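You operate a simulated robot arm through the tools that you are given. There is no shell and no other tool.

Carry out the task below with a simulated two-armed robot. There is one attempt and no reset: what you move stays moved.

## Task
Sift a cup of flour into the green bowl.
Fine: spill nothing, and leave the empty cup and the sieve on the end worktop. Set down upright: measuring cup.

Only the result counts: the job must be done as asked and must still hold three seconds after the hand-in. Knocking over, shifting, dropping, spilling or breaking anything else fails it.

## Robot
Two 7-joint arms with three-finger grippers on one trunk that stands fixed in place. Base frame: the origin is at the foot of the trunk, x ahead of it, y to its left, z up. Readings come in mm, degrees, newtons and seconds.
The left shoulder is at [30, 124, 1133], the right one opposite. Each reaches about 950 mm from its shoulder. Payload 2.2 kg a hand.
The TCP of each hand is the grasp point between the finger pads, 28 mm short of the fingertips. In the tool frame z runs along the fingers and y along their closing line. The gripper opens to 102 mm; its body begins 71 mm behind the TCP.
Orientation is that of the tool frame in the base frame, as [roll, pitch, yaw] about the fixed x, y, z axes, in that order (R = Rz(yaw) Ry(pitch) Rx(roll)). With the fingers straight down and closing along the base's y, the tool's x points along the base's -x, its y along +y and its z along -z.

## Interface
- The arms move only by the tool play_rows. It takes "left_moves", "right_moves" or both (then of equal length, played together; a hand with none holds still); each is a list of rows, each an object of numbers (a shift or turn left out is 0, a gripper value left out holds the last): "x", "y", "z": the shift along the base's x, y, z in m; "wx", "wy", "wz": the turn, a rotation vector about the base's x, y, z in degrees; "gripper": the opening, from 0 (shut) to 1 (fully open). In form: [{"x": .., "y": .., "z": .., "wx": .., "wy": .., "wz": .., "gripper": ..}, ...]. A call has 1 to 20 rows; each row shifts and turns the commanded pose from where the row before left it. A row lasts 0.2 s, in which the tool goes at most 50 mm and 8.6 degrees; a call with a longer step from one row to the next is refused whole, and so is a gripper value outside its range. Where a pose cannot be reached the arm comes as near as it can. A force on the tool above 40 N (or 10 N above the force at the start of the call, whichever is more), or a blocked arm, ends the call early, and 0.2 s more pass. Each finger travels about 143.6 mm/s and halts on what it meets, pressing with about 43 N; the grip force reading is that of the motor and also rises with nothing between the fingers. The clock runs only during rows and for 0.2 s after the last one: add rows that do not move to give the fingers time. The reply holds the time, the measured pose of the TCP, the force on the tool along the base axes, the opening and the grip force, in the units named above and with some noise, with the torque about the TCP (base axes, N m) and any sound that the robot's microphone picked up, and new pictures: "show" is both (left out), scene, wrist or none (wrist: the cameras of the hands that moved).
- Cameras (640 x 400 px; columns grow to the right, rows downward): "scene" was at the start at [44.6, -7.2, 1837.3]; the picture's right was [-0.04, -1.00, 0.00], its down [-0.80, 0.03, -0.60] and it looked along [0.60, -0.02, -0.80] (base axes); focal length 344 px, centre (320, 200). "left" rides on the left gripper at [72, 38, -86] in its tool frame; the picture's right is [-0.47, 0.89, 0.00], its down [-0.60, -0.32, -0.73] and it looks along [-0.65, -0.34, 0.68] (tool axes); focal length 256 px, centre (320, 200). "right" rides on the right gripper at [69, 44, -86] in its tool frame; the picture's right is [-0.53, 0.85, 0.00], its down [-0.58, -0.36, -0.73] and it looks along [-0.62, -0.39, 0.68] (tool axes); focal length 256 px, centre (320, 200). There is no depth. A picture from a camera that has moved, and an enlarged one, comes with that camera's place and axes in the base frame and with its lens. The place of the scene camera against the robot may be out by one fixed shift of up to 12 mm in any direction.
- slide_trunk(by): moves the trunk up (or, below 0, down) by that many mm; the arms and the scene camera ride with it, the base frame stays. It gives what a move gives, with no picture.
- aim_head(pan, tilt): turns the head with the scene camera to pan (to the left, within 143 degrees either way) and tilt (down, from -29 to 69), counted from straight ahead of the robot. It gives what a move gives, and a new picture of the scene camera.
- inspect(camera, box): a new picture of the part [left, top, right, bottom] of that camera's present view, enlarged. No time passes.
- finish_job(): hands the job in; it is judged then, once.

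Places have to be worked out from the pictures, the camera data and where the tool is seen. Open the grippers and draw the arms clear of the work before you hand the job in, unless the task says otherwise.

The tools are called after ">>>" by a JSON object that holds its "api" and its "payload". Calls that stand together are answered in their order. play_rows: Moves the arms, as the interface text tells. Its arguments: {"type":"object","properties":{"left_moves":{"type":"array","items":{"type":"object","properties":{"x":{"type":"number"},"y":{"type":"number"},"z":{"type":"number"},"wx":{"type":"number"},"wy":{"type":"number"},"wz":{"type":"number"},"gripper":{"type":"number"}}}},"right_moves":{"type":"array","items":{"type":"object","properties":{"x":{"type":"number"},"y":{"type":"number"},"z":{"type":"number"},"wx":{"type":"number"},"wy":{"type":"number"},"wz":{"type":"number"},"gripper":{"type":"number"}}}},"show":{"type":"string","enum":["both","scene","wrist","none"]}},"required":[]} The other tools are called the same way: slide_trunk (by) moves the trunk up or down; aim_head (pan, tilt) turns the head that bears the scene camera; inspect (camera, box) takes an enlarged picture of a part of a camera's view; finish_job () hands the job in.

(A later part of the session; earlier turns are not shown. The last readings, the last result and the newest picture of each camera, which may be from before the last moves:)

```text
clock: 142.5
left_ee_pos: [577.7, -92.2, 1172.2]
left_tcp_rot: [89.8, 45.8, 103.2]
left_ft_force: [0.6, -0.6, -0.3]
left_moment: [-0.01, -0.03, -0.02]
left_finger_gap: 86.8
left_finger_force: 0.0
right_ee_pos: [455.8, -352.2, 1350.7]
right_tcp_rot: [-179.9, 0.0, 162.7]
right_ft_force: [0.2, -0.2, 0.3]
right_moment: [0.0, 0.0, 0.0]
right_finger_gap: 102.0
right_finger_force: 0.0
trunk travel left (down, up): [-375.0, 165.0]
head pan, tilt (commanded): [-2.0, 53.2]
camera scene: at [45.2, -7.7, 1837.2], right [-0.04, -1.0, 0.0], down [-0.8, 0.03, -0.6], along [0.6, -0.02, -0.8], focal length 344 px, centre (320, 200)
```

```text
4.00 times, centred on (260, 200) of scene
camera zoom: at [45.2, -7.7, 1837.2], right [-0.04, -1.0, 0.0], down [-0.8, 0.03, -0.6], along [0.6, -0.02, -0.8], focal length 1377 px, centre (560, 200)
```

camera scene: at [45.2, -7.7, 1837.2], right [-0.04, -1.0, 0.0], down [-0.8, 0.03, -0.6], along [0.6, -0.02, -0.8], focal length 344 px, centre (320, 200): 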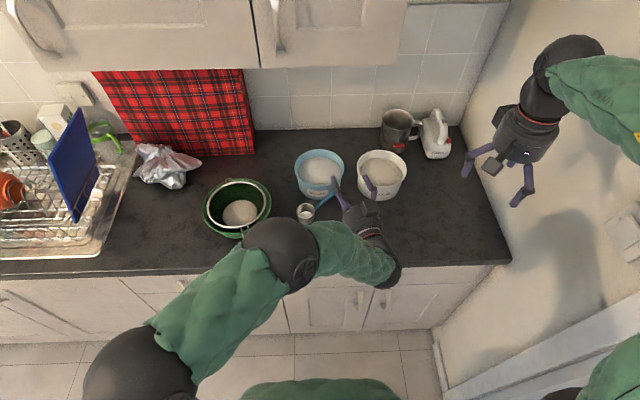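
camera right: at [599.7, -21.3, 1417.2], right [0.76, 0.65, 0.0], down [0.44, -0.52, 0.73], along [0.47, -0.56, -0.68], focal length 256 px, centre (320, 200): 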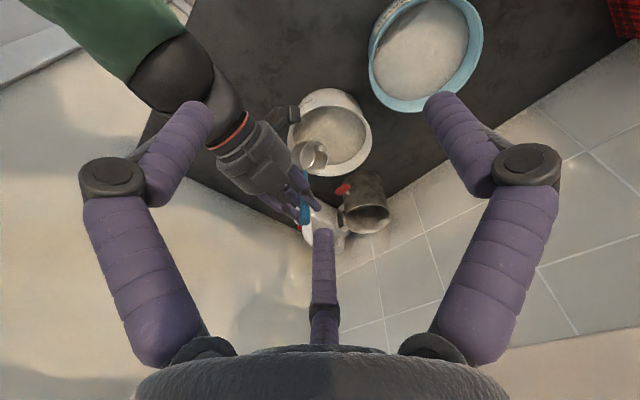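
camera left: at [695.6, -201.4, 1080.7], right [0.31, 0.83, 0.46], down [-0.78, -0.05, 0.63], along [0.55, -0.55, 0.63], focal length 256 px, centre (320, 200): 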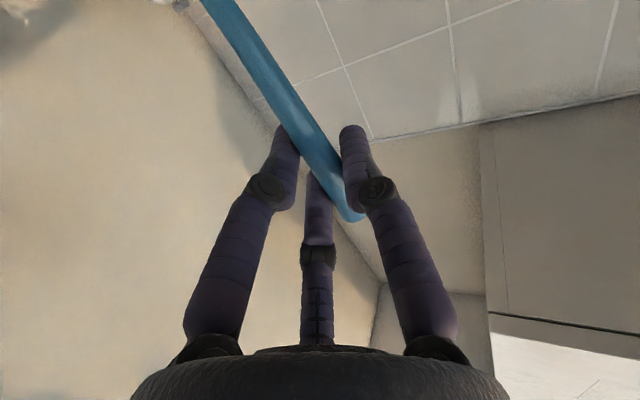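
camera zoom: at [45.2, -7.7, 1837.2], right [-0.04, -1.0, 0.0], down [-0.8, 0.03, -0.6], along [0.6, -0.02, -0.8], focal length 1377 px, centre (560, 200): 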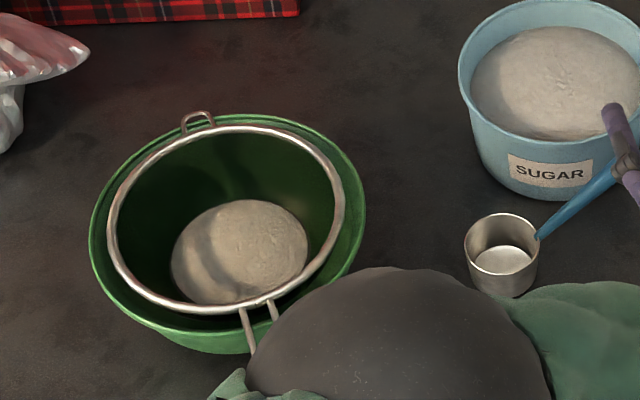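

The cup stands upright and empty, and the flour lies centrally under/in the sieve. Now I bring the left arm back to its starting area (fingers down, upper left) so that the bowl and sieve are in clear view.

>>> {"api": "play_rows", "payload": {"left_moves": [{"z": 0.02}, {"wx": -3.64, "wy": 6.65, "wz": 2.03, "x": 0.0019, "y": 0.0318, "z": 0.0085}, {"wx": -3.64, "wy": 6.65, "wz": 2.03, "x": 0.0019, "y": 0.0318, "z": 0.0085}, {"wx": -3.64, "wy": 6.65, "wz": 2.03, "x": 0.0019, "y": 0.0318, "z": 0.0085}, {"wx": -3.64, "wy": 6.65, "wz": 2.03, "x": 0.0019, "y": 0.0318, "z": 0.0085}, {"wx": -3.64, "wy": 6.65, "wz": 2.03, "x": 0.0019, "y": 0.0318, "z": 0.0085}, {"wx": -3.64, "wy": 6.65, "wz": 2.03, "x": 0.0019, "y": 0.0318, "z": 0.0085}, {"wx": -3.64, "wy": 6.65, "wz": 2.03, "x": 0.0019, "y": 0.0318, "z": 0.0085}, {"wx": -3.64, "wy": 6.65, "wz": 2.03, "x": 0.0019, "y": 0.0318, "z": 0.0085}, {"wx": -3.64, "wy": 6.65, "wz": 2.03, "x": 0.0019, "y": 0.0318, "z": 0.0085}, {"wx": -3.64, "wy": 6.65, "wz": 2.03, "x": 0.0019, "y": 0.0318, "z": 0.0085}, {"wx": -3.64, "wy": 6.65, "wz": 2.03, "x": 0.0019, "y": 0.0318, "z": 0.0085}, {"wx": -3.64, "wy": 6.65, "wz": 2.03, "x": 0.0019, "y": 0.0318, "z": 0.0085}, {}, {}]}}

>>> {"api": "inspect", "payload": {"camera": "scene", "box": [190, 170, 286, 280]}}

>>> {"api": "inspect", "payload": {"camera": "left", "box": [120, 0, 440, 200]}}

```text
clock: 145.7
left_ee_pos: [599.3, 291.9, 1293.3]
left_tcp_rot: [179.7, -0.2, 180.0]
left_ft_force: [0.1, 0.0, -0.2]
left_moment: [-0.04, 0.02, -0.02]
left_finger_gap: 86.6
left_finger_force: 0.1
right_ee_pos: [455.3, -351.6, 1350.9]
right_tcp_rot: [-180.0, 0.0, 162.8]
right_ft_force: [0.6, 0.2, -0.5]
right_moment: [-0.01, -0.01, 0.0]
right_finger_gap: 102.1
right_finger_force: 0.0
trunk travel left (down, up): [-375.0, 165.0]
head pan, tilt (commanded): [-2.0, 53.2]
camera scene: at [45.1, -6.6, 1837.3], right [-0.04, -1.0, 0.0], down [-0.8, 0.03, -0.6], along [0.6, -0.02, -0.8], focal length 344 px, centre (320, 200)
camera left: at [527.0, 330.0, 1379.6], right [0.47, 0.89, 0.0], down [0.61, -0.32, 0.73], along [0.64, -0.34, -0.69], focal length 256 px, centre (320, 200)
```

scene: 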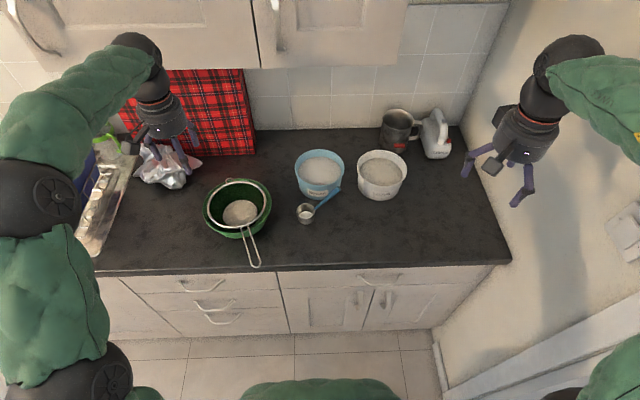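
left: 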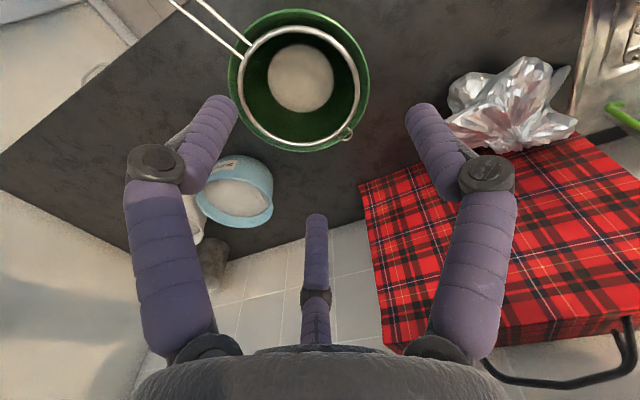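

```text
3.64 times, centred on (238, 225) of scene
camera zoom: at [45.1, -6.6, 1837.3], right [-0.04, -1.0, 0.0], down [-0.8, 0.03, -0.6], along [0.6, -0.02, -0.8], focal length 1252 px, centre (618, 109)
```

zoom: 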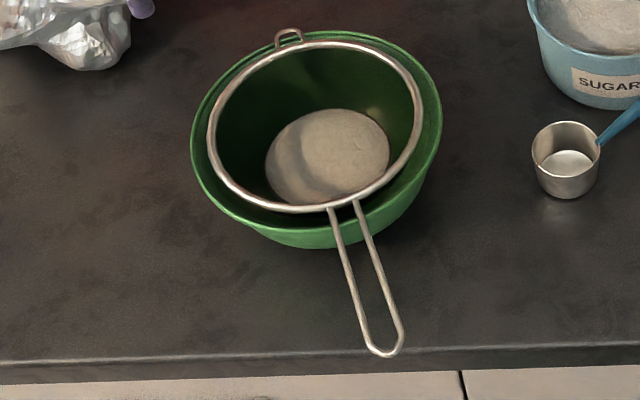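

```text
2.00 times, centred on (280, 100) of left
camera zoom: at [527.0, 330.0, 1379.6], right [0.47, 0.89, 0.0], down [0.61, -0.32, 0.73], along [0.64, -0.34, -0.69], focal length 512 px, centre (400, 400)
```

zoom: 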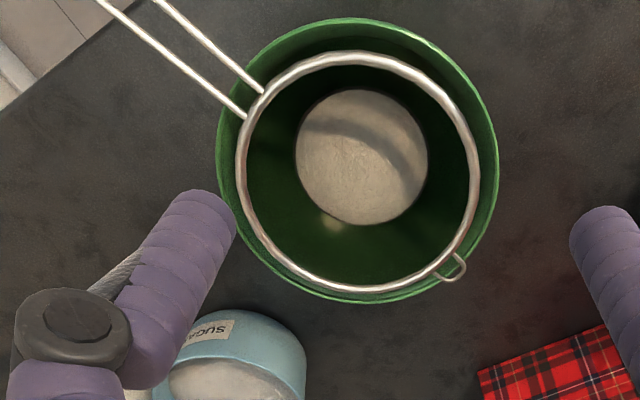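

By triangulation the pile sits at z≈955–960, i.e. on the sieve's mesh, so it must be shaken through. The handle runs from about (580,196) to (454,154) at z≈1003. I'll take it with the right hand, fingers pointing left and horizontal, gripping above and below the handle; first I go to a staging pose at (559,52,1100).

>>> {"api": "play_rows", "payload": {"right_moves": [{"x": 0.0074, "y": 0.0289, "z": -0.0179}, {"wx": 7.6, "wy": 0.08, "wz": 2.33, "x": 0.0074, "y": 0.0289, "z": -0.0179}, {"wx": 7.6, "wy": 0.08, "wz": 2.33, "x": 0.0074, "y": 0.0289, "z": -0.0179}, {"wx": 7.6, "wy": 0.08, "wz": 2.33, "x": 0.0074, "y": 0.0289, "z": -0.0179}, {"wx": 7.6, "wy": 0.08, "wz": 2.33, "x": 0.0074, "y": 0.0289, "z": -0.0179}, {"wx": 7.6, "wy": 0.08, "wz": 2.33, "x": 0.0074, "y": 0.0289, "z": -0.0179}, {"wx": 7.6, "wy": 0.08, "wz": 2.33, "x": 0.0074, "y": 0.0289, "z": -0.0179}, {"wx": 7.6, "wy": 0.08, "wz": 2.33, "x": 0.0074, "y": 0.0289, "z": -0.0179}, {"wx": 7.6, "wy": 0.08, "wz": 2.33, "x": 0.0074, "y": 0.0289, "z": -0.0179}, {"wx": 7.6, "wy": 0.08, "wz": 2.33, "x": 0.0074, "y": 0.0289, "z": -0.0179}, {"wx": 7.6, "wy": 0.08, "wz": 2.33, "x": 0.0074, "y": 0.0289, "z": -0.0179}, {"wx": 7.6, "wy": 0.08, "wz": 2.33, "x": 0.0074, "y": 0.0289, "z": -0.0179}, {"wx": 7.6, "wy": 0.08, "wz": 2.33, "x": 0.0074, "y": 0.0289, "z": -0.0179}, {"x": 0.0074, "y": 0.0289, "z": -0.0179}, {}, {}]}}

```text
clock: 149.1
left_ee_pos: [599.5, 290.9, 1292.1]
left_tcp_rot: [179.6, -0.2, -179.9]
left_ft_force: [1.0, 0.8, 0.2]
left_moment: [-0.07, 0.02, 0.02]
left_finger_gap: 86.8
left_finger_force: 0.0
right_ee_pos: [447.7, -117.7, 1088.2]
right_tcp_rot: [167.8, 1.9, 174.4]
right_ft_force: [0.8, 0.7, 0.0]
right_moment: [-0.01, 0.01, 0.0]
right_finger_gap: 102.0
right_finger_force: 0.0
right hand out of reach, approached as far as the arm can: row 2, 3, 4, 5, 6, 7, 8, 9, 10, 11, 12, 13
trunk travel left (down, up): [-375.0, 165.0]
head pan, tilt (commanded): [-2.0, 53.2]
camera scene: at [45.2, -6.3, 1837.3], right [-0.04, -1.0, 0.0], down [-0.8, 0.03, -0.6], along [0.6, -0.02, -0.8], focal length 344 px, centre (320, 200)
camera right: at [378.7, -85.1, 1179.2], right [0.6, 0.77, 0.2], down [0.5, -0.56, 0.66], along [0.62, -0.3, -0.73], focal length 256 px, centre (320, 200)
```

scene: 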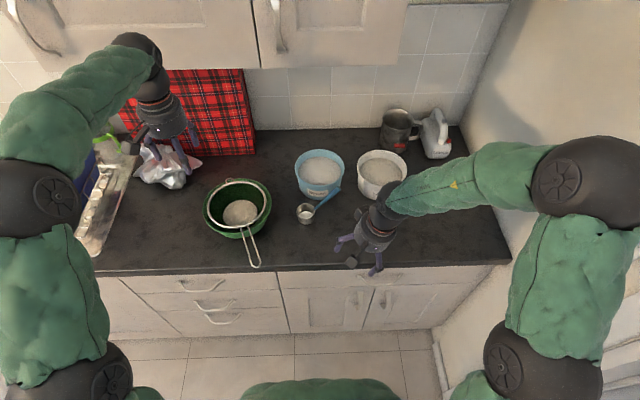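
right: 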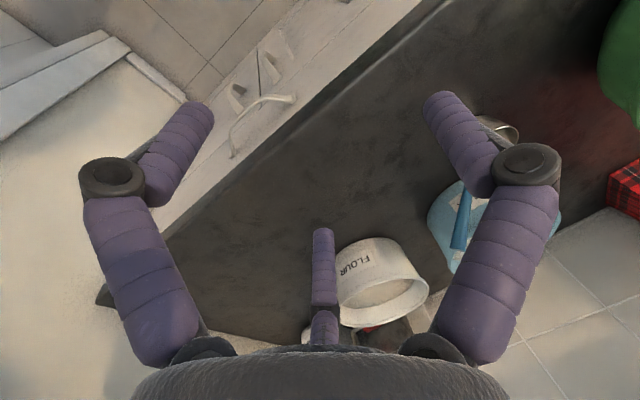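

The right wrist hits its limit with that roll. I'll take the known-good route: fingers down, yaw back to about 90°, then tilt left, using a roll variant that leaves the camera on top.

>>> {"api": "play_rows", "payload": {"right_moves": [{"wx": -6.0, "x": 0.005, "y": 0.003, "z": 0.006}, {"wx": -6.0, "x": 0.005, "y": 0.003, "z": 0.006}, {"wz": -8.4, "x": 0.006, "y": 0.005, "z": 0.005}, {"wz": -8.4, "x": 0.006, "y": 0.005, "z": 0.005}, {"wz": -8.4, "x": 0.006, "y": 0.005, "z": 0.005}, {"wz": -8.4, "x": 0.006, "y": 0.005, "z": 0.005}, {"wz": -8.4, "x": 0.006, "y": 0.005, "z": 0.005}, {"wz": -8.4, "x": 0.006, "y": 0.005, "z": 0.005}, {"wz": -8.4, "x": 0.006, "y": 0.005, "z": 0.005}, {"wz": -8.4, "x": 0.006, "y": 0.005, "z": 0.005}, {"wz": -8.4, "x": 0.006, "y": 0.005, "z": 0.005}, {"wz": -8.4, "x": 0.006, "y": 0.005, "z": 0.005}, {}], "show": "scene"}}

```text
clock: 151.9
left_ee_pos: [597.9, 291.9, 1293.1]
left_tcp_rot: [179.6, -0.1, 180.0]
left_ft_force: [-0.1, 0.5, -0.1]
left_moment: [-0.02, 0.01, 0.02]
left_finger_gap: 86.8
left_finger_force: 0.0
right_ee_pos: [516.5, -63.1, 1152.0]
right_tcp_rot: [179.8, 3.0, 90.9]
right_ft_force: [0.2, 0.4, -0.8]
right_moment: [-0.01, 0.0, -0.02]
right_finger_gap: 102.0
right_finger_force: 0.1
trunk travel left (down, up): [-375.0, 165.0]
head pan, tilt (commanded): [-2.0, 53.2]
camera scene: at [44.4, -7.3, 1837.3], right [-0.04, -1.0, 0.0], down [-0.8, 0.03, -0.6], along [0.6, -0.02, -0.8], focal length 344 px, centre (320, 200)
```

scene: 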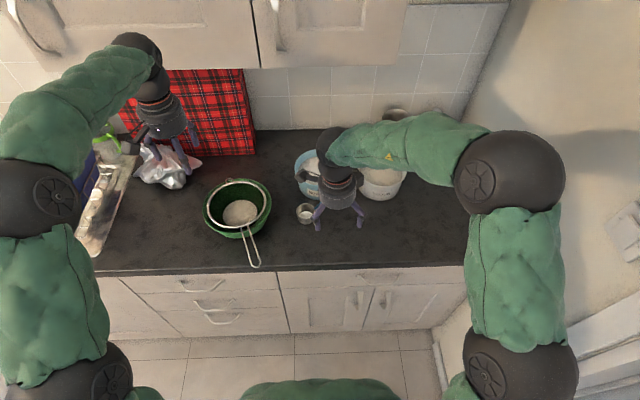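

Yaw 91° with fingers down is comfortable. Now I tilt the fingers to point left (rotation about +x) while moving toward (550,60,1080).

>>> {"api": "play_rows", "payload": {"right_moves": [{"wx": 8.2, "x": 0.003, "y": 0.0112, "z": -0.0065}, {"wx": 8.2, "x": 0.003, "y": 0.0112, "z": -0.0065}, {"wx": 8.2, "x": 0.003, "y": 0.0112, "z": -0.0065}, {"wx": 8.2, "x": 0.003, "y": 0.0112, "z": -0.0065}, {"wx": 8.2, "x": 0.003, "y": 0.0112, "z": -0.0065}, {"wx": 8.2, "x": 0.003, "y": 0.0112, "z": -0.0065}, {"wx": 8.2, "x": 0.003, "y": 0.0112, "z": -0.0065}, {"wx": 8.2, "x": 0.003, "y": 0.0112, "z": -0.0065}, {"wx": 8.2, "x": 0.003, "y": 0.0112, "z": -0.0065}, {"wx": 8.2, "x": 0.003, "y": 0.0112, "z": -0.0065}, {"wx": 8.0, "x": 0.003, "y": 0.0112, "z": -0.0065}, {}, {}]}}

```text
clock: 154.7
left_ee_pos: [598.6, 291.4, 1292.8]
left_tcp_rot: [179.6, -0.2, -180.0]
left_ft_force: [-0.6, -0.5, -0.4]
left_moment: [-0.01, 0.03, -0.01]
left_finger_gap: 86.8
left_finger_force: 0.1
right_ee_pos: [489.4, -35.5, 1104.2]
right_tcp_rot: [176.8, -12.5, 91.2]
right_ft_force: [0.3, 0.6, -0.2]
right_moment: [0.03, -0.02, -0.02]
right_finger_gap: 102.0
right_finger_force: 0.1
right hand out of reach, approached as far as the arm can: row 2, 3, 4, 5, 6, 7, 8, 9, 10, 11
trunk travel left (down, up): [-375.0, 165.0]
head pan, tilt (commanded): [-2.0, 53.2]
camera scene: at [44.5, -7.2, 1837.3], right [-0.04, -1.0, 0.0], down [-0.8, 0.03, -0.6], along [0.6, -0.02, -0.8], focal length 344 px, centre (320, 200)
camera right: at [527.8, 13.6, 1206.0], right [0.85, -0.51, -0.07], down [-0.39, -0.72, 0.57], along [-0.34, -0.46, -0.82], focal length 256 px, centre (320, 200)
```

scene: 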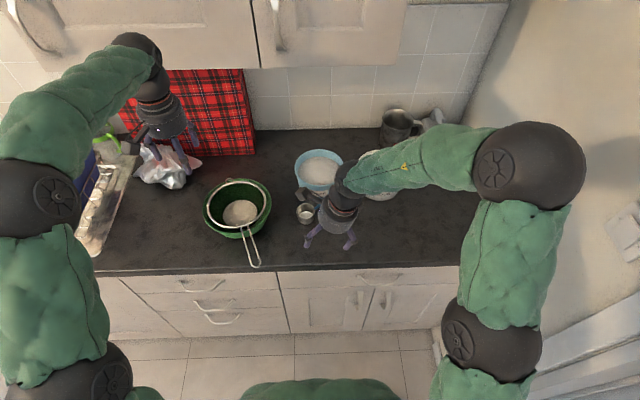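
right: 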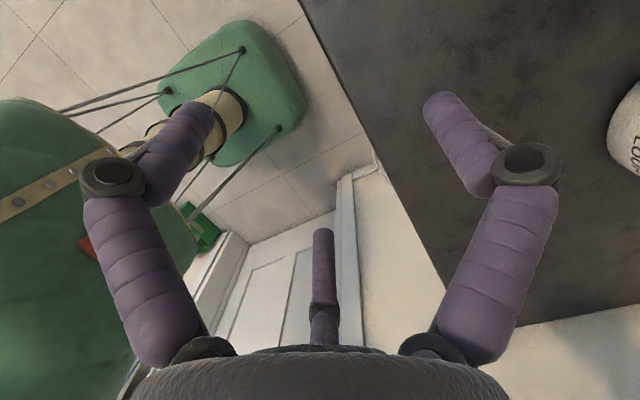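

The right arm can't point left here. The left arm with fingers straight down can easily take the sieve handle from above instead. I park the right arm back at its safe place first.

>>> {"api": "play_rows", "payload": {"right_moves": [{"z": 0.03}, {"z": 0.03}, {"x": -0.0038, "y": -0.035, "z": 0.022}, {"x": -0.0038, "y": -0.035, "z": 0.022}, {"x": -0.0038, "y": -0.035, "z": 0.022}, {"x": -0.0038, "y": -0.035, "z": 0.022}, {"x": -0.0038, "y": -0.035, "z": 0.022}, {"x": -0.0038, "y": -0.035, "z": 0.022}, {"x": -0.0038, "y": -0.035, "z": 0.022}, {"x": -0.0038, "y": -0.035, "z": 0.022}, {"x": -0.0038, "y": -0.035, "z": 0.01}, {}], "show": "scene"}}

```text
clock: 157.3
left_ee_pos: [598.6, 292.0, 1291.7]
left_tcp_rot: [179.7, -0.2, -180.0]
left_ft_force: [1.1, 0.9, 1.0]
left_moment: [-0.02, -0.02, 0.02]
left_finger_gap: 86.7
left_finger_force: 0.1
right_ee_pos: [368.5, -213.3, 1117.4]
right_tcp_rot: [176.8, -12.3, 91.1]
right_ft_force: [0.3, 0.0, 0.4]
right_moment: [-0.06, 0.03, 0.0]
right_finger_gap: 102.2
right_finger_force: 0.0
right hand out of reach, approached as far as the arm can: row 1, 2, 3, 4, 5, 6, 7, 8, 9, 10, 11
trunk travel left (down, up): [-375.0, 165.0]
head pan, tilt (commanded): [-2.0, 53.2]
camera scene: at [45.3, -5.8, 1837.3], right [-0.03, -1.0, 0.0], down [-0.8, 0.03, -0.6], along [0.6, -0.02, -0.8], focal length 344 px, centre (320, 200)
```

scene: 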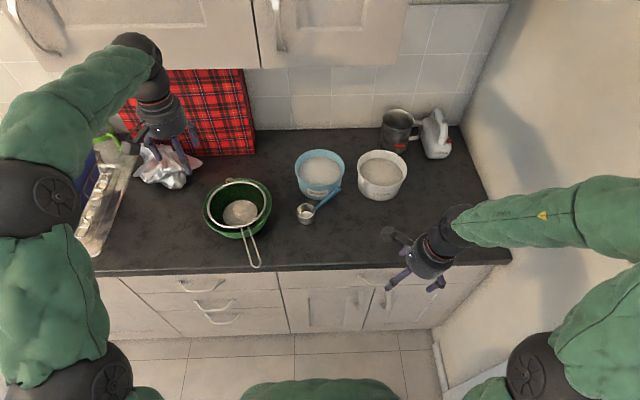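

It can't go up with the fingers tilted. I return the fingers to vertical and then raise and park it.

>>> {"api": "play_rows", "payload": {"right_moves": [{"wx": -6.5}, {"wx": -6.5}, {"z": 0.02}, {"x": 0.008, "y": -0.012, "z": 0.025}, {"x": 0.008, "y": -0.012, "z": 0.025}, {"x": 0.008, "y": -0.012, "z": 0.025}, {"x": 0.008, "y": -0.012, "z": 0.025}, {"x": 0.008, "y": -0.012, "z": 0.025}, {"x": 0.008, "y": -0.012, "z": 0.025}, {"x": 0.008, "y": -0.012, "z": 0.025}, {"x": 0.008, "y": -0.012, "z": 0.025}, {"x": 0.008, "y": -0.012, "z": 0.025}, {"x": 0.008, "y": -0.012, "z": 0.02}, {}], "show": "scene"}}

```text
clock: 160.3
left_ee_pos: [596.8, 290.5, 1292.0]
left_tcp_rot: [179.6, -0.2, -179.8]
left_ft_force: [0.3, 0.1, 0.0]
left_moment: [0.0, -0.03, -0.01]
left_finger_gap: 86.6
left_finger_force: 0.1
right_ee_pos: [449.7, -338.0, 1379.6]
right_tcp_rot: [177.1, 0.5, 91.2]
right_ft_force: [0.8, -1.1, -0.2]
right_moment: [0.02, -0.01, -0.02]
right_finger_gap: 102.1
right_finger_force: 0.1
trunk travel left (down, up): [-375.0, 165.0]
head pan, tilt (commanded): [-2.0, 53.2]
camera scene: at [44.2, -6.9, 1837.3], right [-0.04, -1.0, 0.0], down [-0.8, 0.03, -0.6], along [0.6, -0.02, -0.8], focal length 344 px, centre (320, 200)
```

scene: 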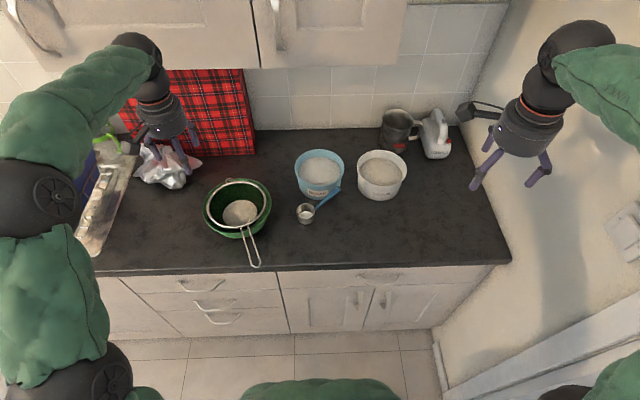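

Right arm is parked. Now the left hand: fingers down, yawed +18° to align with the sieve handle, moving above it at (527,171,1130), gripper fully open.

>>> {"api": "play_rows", "payload": {"left_moves": [{"gripper": 1.0, "wz": 3.7, "x": -0.014, "y": -0.0238, "z": -0.0324}, {"wz": 3.7, "x": -0.014, "y": -0.0238, "z": -0.0324}, {"wz": 3.7, "x": -0.014, "y": -0.0238, "z": -0.0324}, {"wz": 3.7, "x": -0.014, "y": -0.0238, "z": -0.0324}, {"wz": 3.7, "x": -0.014, "y": -0.0238, "z": -0.0324}, {}, {}]}}

>>> {"api": "inspect", "payload": {"camera": "left", "box": [100, 0, 540, 275]}}

>>> {"api": "inspect", "payload": {"camera": "scene", "box": [180, 160, 308, 280]}}

```text
clock: 161.9
left_ee_pos: [528.8, 169.2, 1128.1]
left_tcp_rot: [179.6, -0.2, -161.5]
left_ft_force: [-0.8, 0.1, 0.5]
left_moment: [-0.02, -0.02, 0.01]
left_finger_gap: 102.0
left_finger_force: 0.1
right_ee_pos: [449.9, -339.3, 1379.7]
right_tcp_rot: [177.3, 0.4, 91.2]
right_ft_force: [0.4, 0.6, -0.3]
right_moment: [0.01, -0.01, 0.03]
right_finger_gap: 102.0
right_finger_force: 0.1
trunk travel left (down, up): [-375.0, 165.0]
head pan, tilt (commanded): [-2.0, 53.2]
camera scene: at [44.6, -7.5, 1837.3], right [-0.04, -1.0, 0.0], down [-0.8, 0.03, -0.6], along [0.6, -0.02, -0.8], focal length 344 px, centre (320, 200)
camera left: at [448.9, 181.6, 1215.5], right [0.16, 0.99, 0.0], down [0.68, -0.11, 0.73], along [0.72, -0.11, -0.69], focal length 256 px, centre (320, 200)
```

scene: 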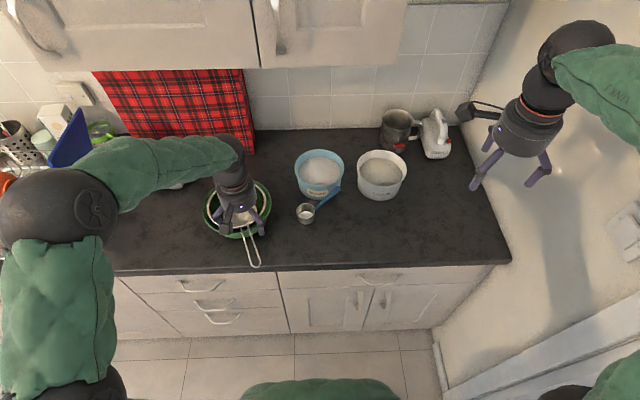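
left: 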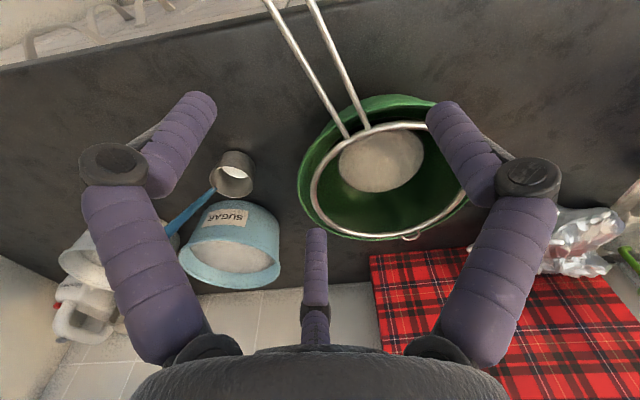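

```text
1.45 times, centred on (320, 138) of left
camera zoom: at [448.9, 181.6, 1215.5], right [0.16, 0.99, 0.0], down [0.68, -0.11, 0.73], along [0.72, -0.11, -0.69], focal length 372 px, centre (320, 291)
```

zoom: 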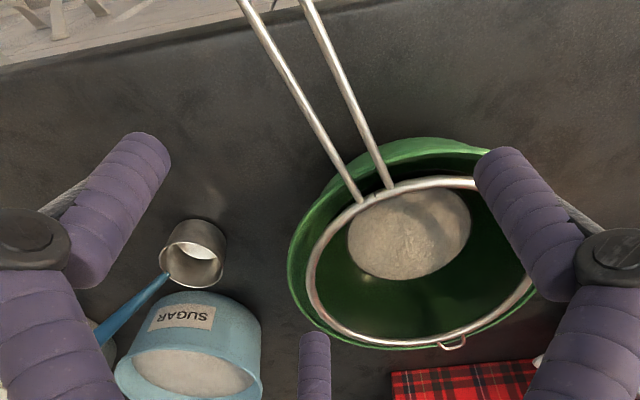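

```text
3.33 times, centred on (244, 220) of scene
camera zoom: at [44.6, -7.5, 1837.3], right [-0.04, -1.0, 0.0], down [-0.8, 0.03, -0.6], along [0.6, -0.02, -0.8], focal length 1147 px, centre (573, 133)
```

zoom: 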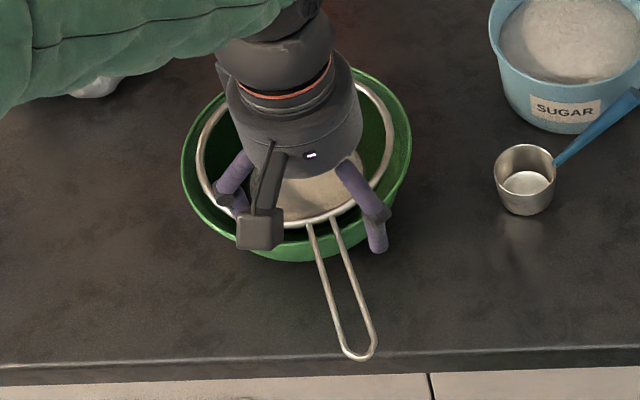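

The wrist camera shows the handle wires clearly; handle axis az ≈ 200°, centre of grip at about (532,175), z ≈ 1003–1018. I shift slightly and descend to z = 1055, just above it, to check alignment.

>>> {"api": "play_rows", "payload": {"left_moves": [{"x": 0.0025, "wz": 0.8, "z": -0.02}, {"x": 0.0023, "wz": 0.7, "z": -0.025}, {"z": -0.02}, {"z": -0.008}, {}, {}]}}

>>> {"api": "inspect", "payload": {"camera": "left", "box": [100, 0, 540, 275]}}

>>> {"api": "inspect", "payload": {"camera": "scene", "box": [196, 180, 292, 270]}}

```text
clock: 163.3
left_ee_pos: [534.2, 168.8, 1055.4]
left_tcp_rot: [179.6, -0.2, -160.0]
left_ft_force: [-0.4, -0.2, -0.9]
left_moment: [0.01, 0.02, 0.04]
left_finger_gap: 102.0
left_finger_force: 0.0
right_ee_pos: [450.0, -337.9, 1379.3]
right_tcp_rot: [177.0, 0.4, 91.1]
right_ft_force: [0.0, -0.2, -0.1]
right_moment: [0.0, 0.01, 0.03]
right_finger_gap: 102.0
right_finger_force: 0.1
trunk travel left (down, up): [-375.0, 165.0]
head pan, tilt (commanded): [-2.0, 53.2]
camera scene: at [44.6, -7.3, 1837.3], right [-0.04, -1.0, 0.0], down [-0.8, 0.03, -0.6], along [0.6, -0.02, -0.8], focal length 344 px, centre (320, 200)
camera left: at [454.7, 180.7, 1142.6], right [0.13, 0.99, 0.0], down [0.68, -0.1, 0.73], along [0.72, -0.09, -0.69], focal length 256 px, centre (320, 200)
```

scene: 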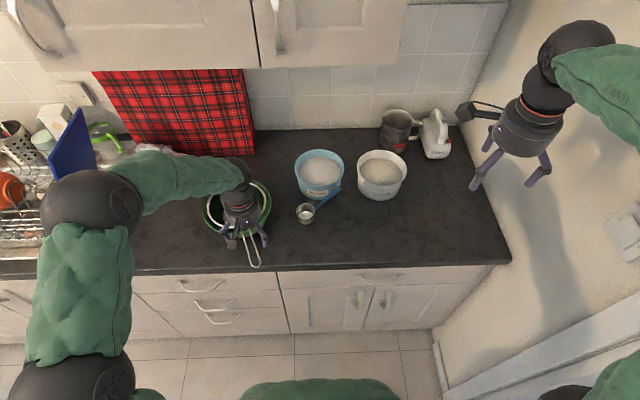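
left: 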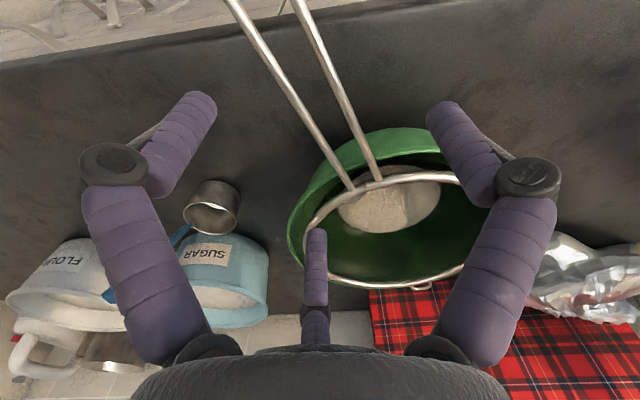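

```text
1.45 times, centred on (320, 138) of left
camera zoom: at [454.7, 180.7, 1142.6], right [0.13, 0.99, 0.0], down [0.68, -0.1, 0.73], along [0.72, -0.09, -0.69], focal length 372 px, centre (320, 291)
```

zoom: 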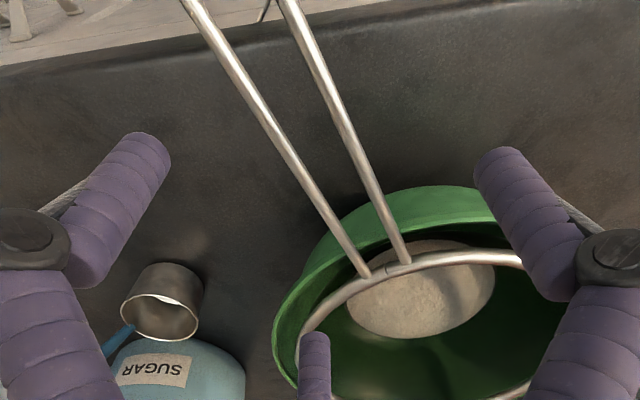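

```text
4.44 times, centred on (244, 225) of scene
camera zoom: at [44.6, -7.3, 1837.3], right [-0.04, -1.0, 0.0], down [-0.8, 0.03, -0.6], along [0.6, -0.02, -0.8], focal length 1530 px, centre (658, 89)
```

zoom: 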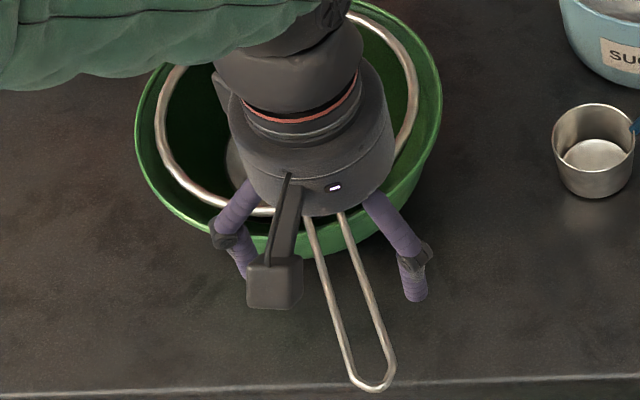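

Two wrist views put the handle root at (580,193,1016) and the handle level at z≈1018, 22 mm wide. To stay clear of the bowl's rim I shift 15 mm outward along the handle, narrow the fingers slightly, and descend to z=1017 around it.

>>> {"api": "play_rows", "payload": {"left_moves": [{"gripper": 0.8, "x": -0.0075, "y": -0.0026}, {"x": -0.0072, "y": -0.0025}, {}, {"z": -0.013}, {"z": -0.013}, {"z": -0.012}, {}, {}]}}

>>> {"api": "inspect", "payload": {"camera": "left", "box": [100, 0, 540, 275]}}

>>> {"api": "inspect", "payload": {"camera": "scene", "box": [196, 190, 292, 280]}}

```text
clock: 165.1
left_ee_pos: [520.5, 165.7, 1018.4]
left_tcp_rot: [179.6, -0.3, -160.0]
left_ft_force: [0.2, -0.5, -0.1]
left_moment: [0.02, 0.01, 0.03]
left_finger_gap: 81.6
left_finger_force: 0.0
right_ee_pos: [449.5, -338.5, 1378.3]
right_tcp_rot: [177.0, 0.5, 91.2]
right_ft_force: [-0.4, -0.4, -0.6]
right_moment: [0.0, -0.01, -0.03]
right_finger_gap: 101.7
right_finger_force: 0.1
trunk travel left (down, up): [-375.0, 165.0]
head pan, tilt (commanded): [-2.0, 53.2]
camera scene: at [44.7, -7.2, 1837.3], right [-0.04, -1.0, 0.0], down [-0.8, 0.03, -0.6], along [0.6, -0.02, -0.8], focal length 344 px, centre (320, 200)
camera left: at [440.6, 177.9, 1105.8], right [0.13, 0.99, 0.0], down [0.68, -0.1, 0.73], along [0.72, -0.09, -0.69], focal length 256 px, centre (320, 200)
```

scene: 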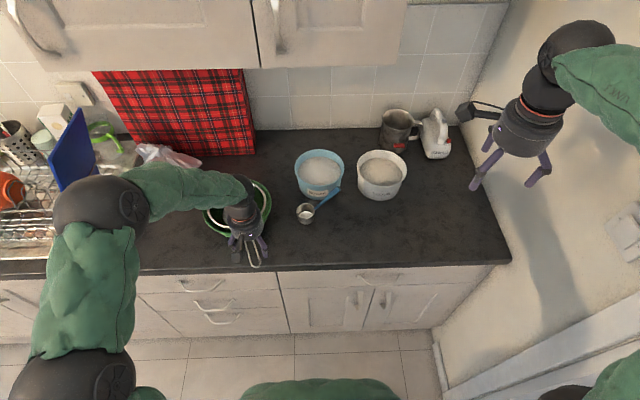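
left: 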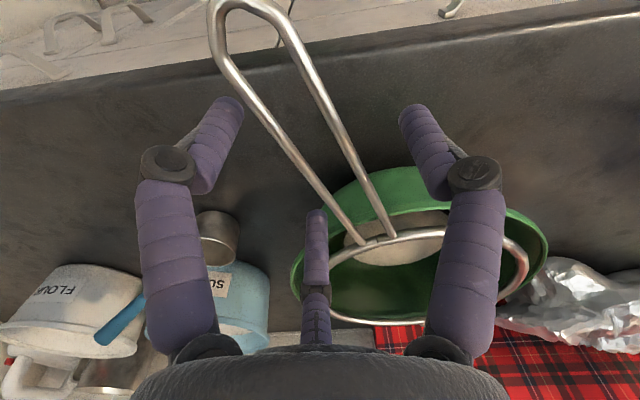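

```text
1.45 times, centred on (320, 138) of left
camera zoom: at [440.6, 177.9, 1105.8], right [0.13, 0.99, 0.0], down [0.68, -0.1, 0.73], along [0.72, -0.09, -0.69], focal length 372 px, centre (320, 291)
```

zoom: 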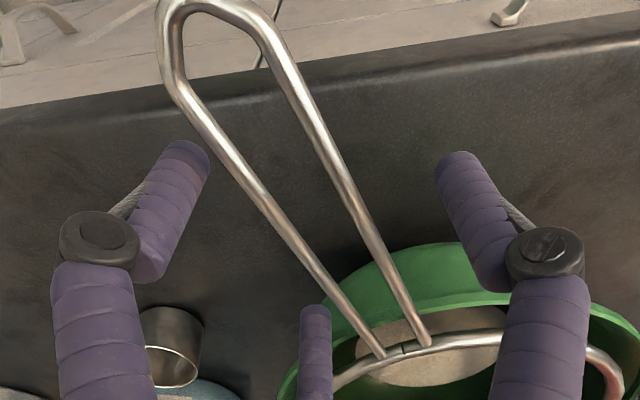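

```text
4.44 times, centred on (244, 235) of scene
camera zoom: at [44.7, -7.2, 1837.3], right [-0.04, -1.0, 0.0], down [-0.8, 0.03, -0.6], along [0.6, -0.02, -0.8], focal length 1530 px, centre (658, 44)
```

zoom: 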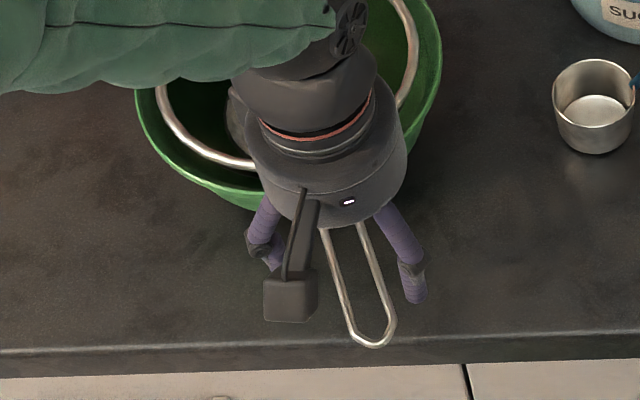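

The handle passes cleanly between the single finger and the other two. I close the gripper in steps.

>>> {"api": "play_rows", "payload": {"left_moves": [{"gripper": 0.6}, {"gripper": 0.45}, {"gripper": 0.3}, {"gripper": 0.0}, {}, {}, {}]}}

>>> {"api": "inspect", "payload": {"camera": "left", "box": [100, 0, 540, 275]}}

>>> {"api": "inspect", "payload": {"camera": "scene", "box": [186, 170, 298, 280]}}

```text
clock: 166.7
left_ee_pos: [519.9, 166.6, 1019.3]
left_tcp_rot: [179.6, -0.1, -159.9]
left_ft_force: [0.0, -0.6, 0.6]
left_moment: [-0.02, -0.01, -0.02]
left_finger_gap: 39.7
left_finger_force: 43.0
right_ee_pos: [448.4, -337.8, 1379.1]
right_tcp_rot: [176.9, 0.5, 91.2]
right_ft_force: [1.1, 0.0, 0.2]
right_moment: [-0.01, 0.0, 0.02]
right_finger_gap: 101.8
right_finger_force: 0.0
trunk travel left (down, up): [-375.0, 165.0]
head pan, tilt (commanded): [-2.0, 53.2]
camera scene: at [44.5, -7.2, 1837.3], right [-0.04, -1.0, 0.0], down [-0.8, 0.03, -0.6], along [0.6, -0.02, -0.8], focal length 344 px, centre (320, 200)
camera left: at [440.5, 177.8, 1106.0], right [0.13, 0.99, 0.0], down [0.68, -0.1, 0.73], along [0.72, -0.09, -0.69], focal length 256 px, centre (320, 200)
```

scene: 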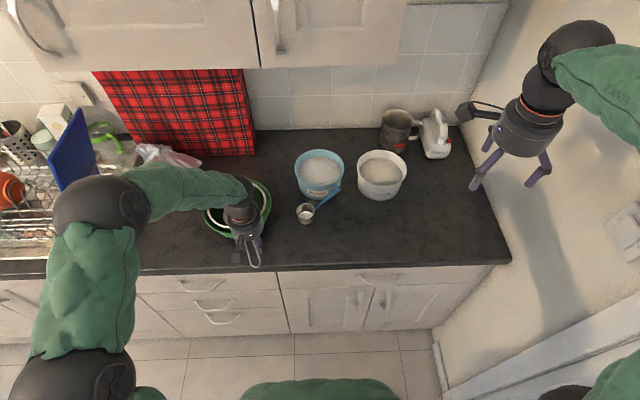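
left: 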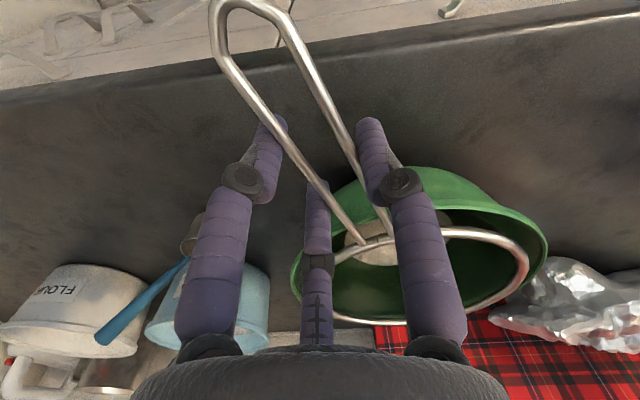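

```text
1.45 times, centred on (320, 138) of left
camera zoom: at [440.5, 177.8, 1106.0], right [0.13, 0.99, 0.0], down [0.68, -0.1, 0.73], along [0.72, -0.09, -0.69], focal length 372 px, centre (320, 291)
```

zoom: 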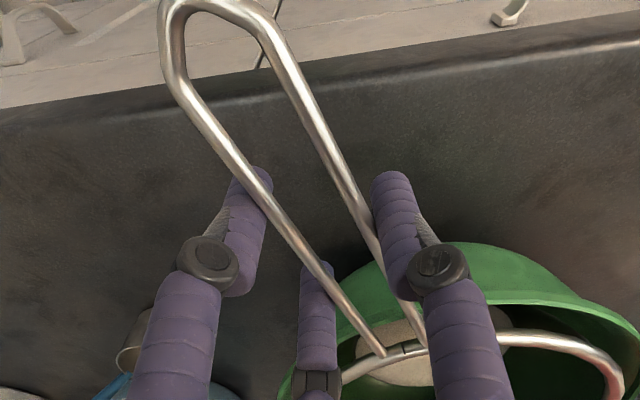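

```text
3.64 times, centred on (242, 225) of scene
camera zoom: at [44.5, -7.2, 1837.3], right [-0.04, -1.0, 0.0], down [-0.8, 0.03, -0.6], along [0.6, -0.02, -0.8], focal length 1252 px, centre (604, 109)
```

zoom: 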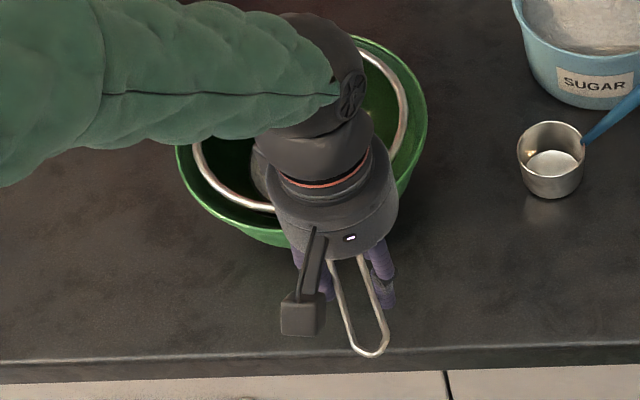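

Gripped (gap 40 mm), with the sieve essentially unmoved. I lift just 10 mm, slowly, and check torque and droop.

>>> {"api": "play_rows", "payload": {"left_moves": [{"z": 0.003}, {"z": 0.004}, {"z": 0.004}, {}, {}], "show": "scene"}}

>>> {"api": "inspect", "payload": {"camera": "left", "box": [100, 0, 540, 275]}}

>>> {"api": "inspect", "payload": {"camera": "scene", "box": [186, 160, 298, 270]}}

```text
clock: 167.9
left_ee_pos: [521.3, 166.2, 1030.0]
left_tcp_rot: [179.7, -0.2, -159.9]
left_ft_force: [0.4, -0.3, -1.8]
left_moment: [-0.08, 0.18, -0.04]
left_finger_gap: 39.7
left_finger_force: 43.2
right_ee_pos: [449.4, -338.4, 1378.6]
right_tcp_rot: [177.1, 0.5, 91.2]
right_ft_force: [-0.1, -0.1, 0.5]
right_moment: [-0.02, 0.05, -0.02]
right_finger_gap: 102.3
right_finger_force: 0.1
trunk travel left (down, up): [-375.0, 165.0]
head pan, tilt (commanded): [-2.0, 53.2]
camera scene: at [44.7, -7.2, 1837.3], right [-0.04, -1.0, 0.0], down [-0.8, 0.03, -0.6], along [0.6, -0.02, -0.8], focal length 344 px, centre (320, 200)
```

scene: 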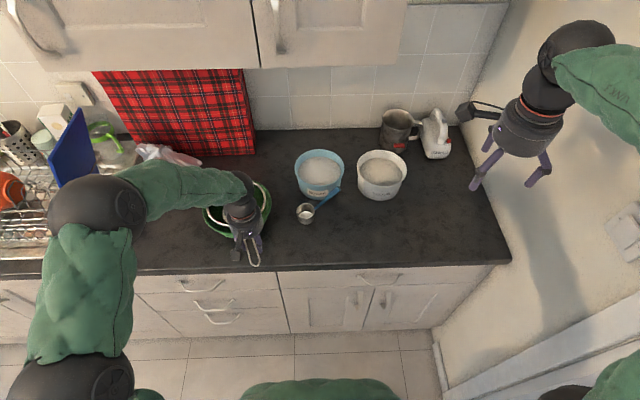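

```text
1.45 times, centred on (320, 138) of left
camera zoom: at [440.1, 177.0, 1116.0], right [0.13, 0.99, 0.0], down [0.68, -0.1, 0.73], along [0.72, -0.09, -0.69], focal length 372 px, centre (320, 291)
```

zoom: 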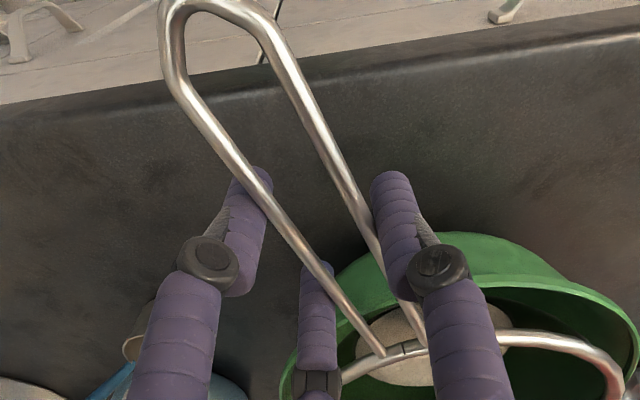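

```text
3.64 times, centred on (242, 215) of scene
camera zoom: at [44.7, -7.2, 1837.3], right [-0.04, -1.0, 0.0], down [-0.8, 0.03, -0.6], along [0.6, -0.02, -0.8], focal length 1252 px, centre (604, 146)
```

zoom: 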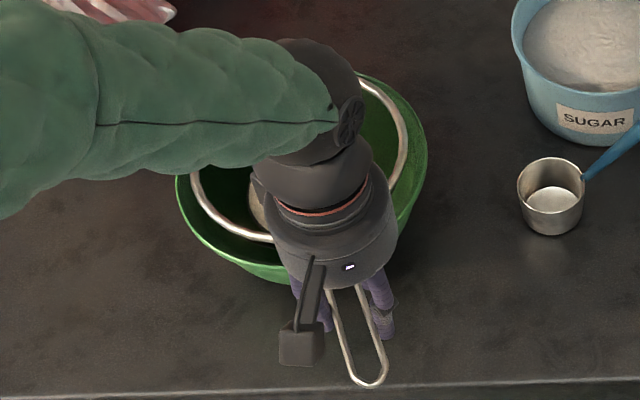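

The hold is rigid (about 0.2 N·m, no droop). I raise the sieve another 18 mm so it hangs free inside the bowl's mouth, then shake it gently ±10 mm.

>>> {"api": "play_rows", "payload": {"left_moves": [{"z": 0.006}, {"z": 0.007}, {"z": 0.005}, {}, {"x": 0.009, "y": 0.0033}, {"x": -0.018, "y": -0.0066}, {"x": 0.018, "y": 0.0066}, {"x": -0.018, "y": -0.0066}, {"x": 0.018, "y": 0.0066}, {"x": -0.018, "y": -0.0066}, {"x": 0.018, "y": 0.0066}, {"x": -0.018, "y": -0.0066}, {"x": 0.018, "y": 0.0066}, {"x": -0.018, "y": -0.0066}, {"x": 0.018, "y": 0.0066}, {"x": -0.018, "y": -0.0066}, {"x": 0.009, "y": 0.0033}, {}, {}], "show": "scene"}}

>>> {"api": "inspect", "payload": {"camera": "left", "box": [200, 80, 600, 330]}}

>>> {"api": "inspect", "payload": {"camera": "scene", "box": [186, 160, 298, 270]}}

```text
clock: 171.9
left_ee_pos: [518.2, 165.7, 1047.8]
left_tcp_rot: [179.5, -0.3, -160.0]
left_ft_force: [0.4, -0.3, -1.5]
left_moment: [-0.04, 0.18, 0.02]
left_finger_gap: 39.3
left_finger_force: 42.8
right_ee_pos: [449.1, -337.4, 1379.1]
right_tcp_rot: [177.0, 0.5, 91.1]
right_ft_force: [-0.3, 0.1, 0.6]
right_moment: [-0.02, -0.01, 0.01]
right_finger_gap: 102.2
right_finger_force: 0.1
trunk travel left (down, up): [-375.0, 165.0]
head pan, tilt (commanded): [-2.0, 53.2]
camera scene: at [44.5, -7.2, 1837.3], right [-0.04, -1.0, 0.0], down [-0.8, 0.03, -0.6], along [0.6, -0.02, -0.8], focal length 344 px, centre (320, 200)
```

scene: 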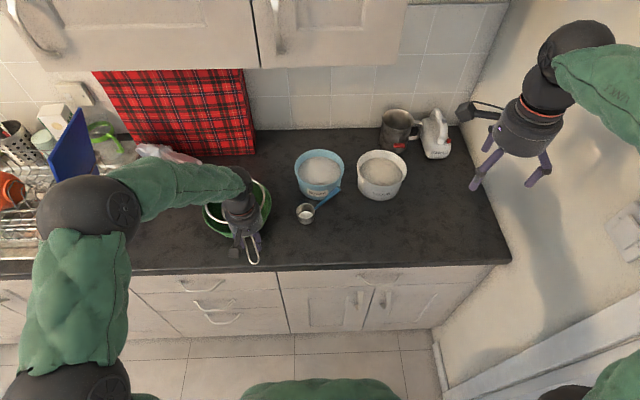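

```text
1.60 times, centred on (400, 205) of left
camera zoom: at [437.2, 176.6, 1134.4], right [0.13, 0.99, 0.0], down [0.68, -0.1, 0.73], along [0.72, -0.09, -0.69], focal length 410 px, centre (192, 192)
```

zoom: 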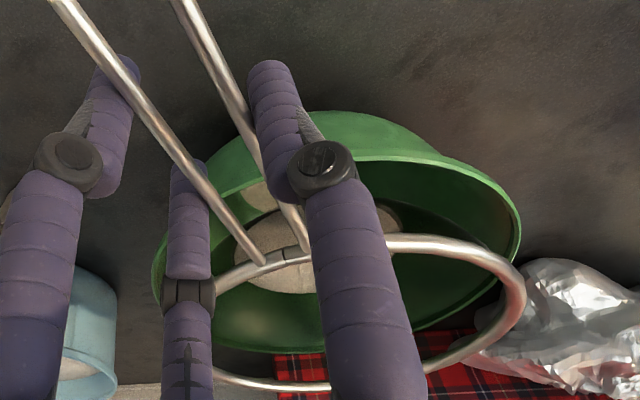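

```text
3.64 times, centred on (242, 215) of scene
camera zoom: at [44.5, -7.2, 1837.3], right [-0.04, -1.0, 0.0], down [-0.8, 0.03, -0.6], along [0.6, -0.02, -0.8], focal length 1252 px, centre (604, 146)
```

zoom: 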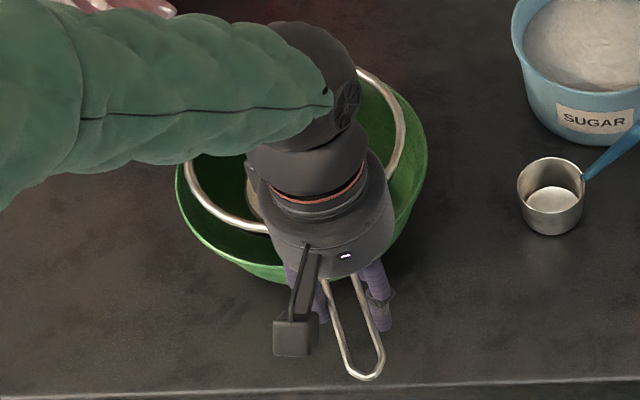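

The pile still seems to move with the sieve. I zoom in to see how it looks through the handle side.

>>> {"api": "inspect", "payload": {"camera": "left", "box": [330, 170, 490, 290]}}

```text
3.33 times, centred on (410, 230) of left
camera zoom: at [437.2, 176.6, 1134.4], right [0.13, 0.99, 0.0], down [0.68, -0.1, 0.73], along [0.72, -0.09, -0.69], focal length 853 px, centre (20, 100)
```

zoom: 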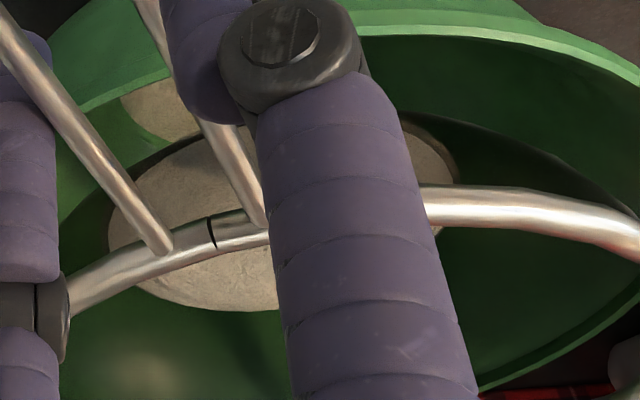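

There is now a second patch of flour down in the bowl: sifting has begun. I keep shaking, a bit more briskly.

>>> {"api": "play_rows", "payload": {"left_moves": [{"x": 0.0115, "y": 0.0042}, {"x": -0.023, "y": -0.0084}, {"x": 0.023, "y": 0.0084}, {"x": -0.023, "y": -0.0084}, {"x": 0.023, "y": 0.0084}, {"x": -0.023, "y": -0.0084}, {"x": 0.023, "y": 0.0084}, {"x": -0.023, "y": -0.0084}, {"x": 0.023, "y": 0.0084}, {"x": -0.023, "y": -0.0084}, {"x": 0.023, "y": 0.0084}, {"x": -0.023, "y": -0.0084}, {"x": 0.023, "y": 0.0084}, {"x": -0.023, "y": -0.0084}, {"x": 0.023, "y": 0.0084}, {"x": -0.023, "y": -0.0084}, {"x": 0.023, "y": 0.0084}, {"x": -0.023, "y": -0.0084}, {"x": 0.0115, "y": 0.0042}, {}], "show": "none"}}

>>> {"api": "inspect", "payload": {"camera": "left", "box": [330, 170, 490, 290]}}

```text
clock: 176.1
left_ee_pos: [520.6, 166.2, 1047.8]
left_tcp_rot: [179.6, -0.3, -160.0]
left_ft_force: [0.1, 0.1, -1.7]
left_moment: [-0.08, 0.12, 0.02]
left_finger_gap: 39.6
left_finger_force: 42.7
right_ee_pos: [448.6, -339.8, 1379.1]
right_tcp_rot: [177.0, 0.6, 91.2]
right_ft_force: [0.0, -0.9, 0.7]
right_moment: [-0.02, 0.02, 0.03]
right_finger_gap: 102.2
right_finger_force: 0.0
trunk travel left (down, up): [-375.0, 165.0]
head pan, tilt (commanded): [-2.0, 53.2]
```

```text
3.33 times, centred on (410, 230) of left
camera zoom: at [440.0, 176.6, 1134.1], right [0.13, 0.99, 0.0], down [0.68, -0.1, 0.73], along [0.72, -0.09, -0.69], focal length 853 px, centre (20, 100)
```

zoom: 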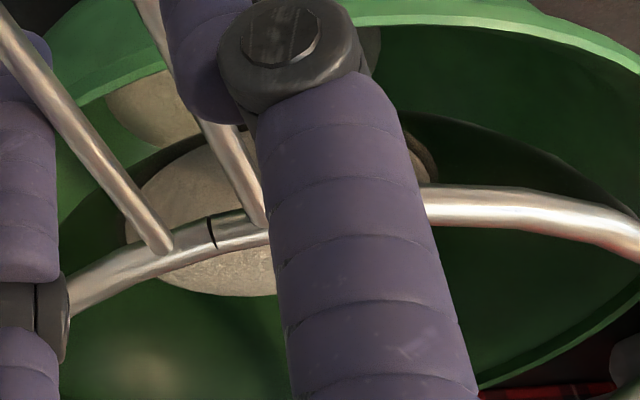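

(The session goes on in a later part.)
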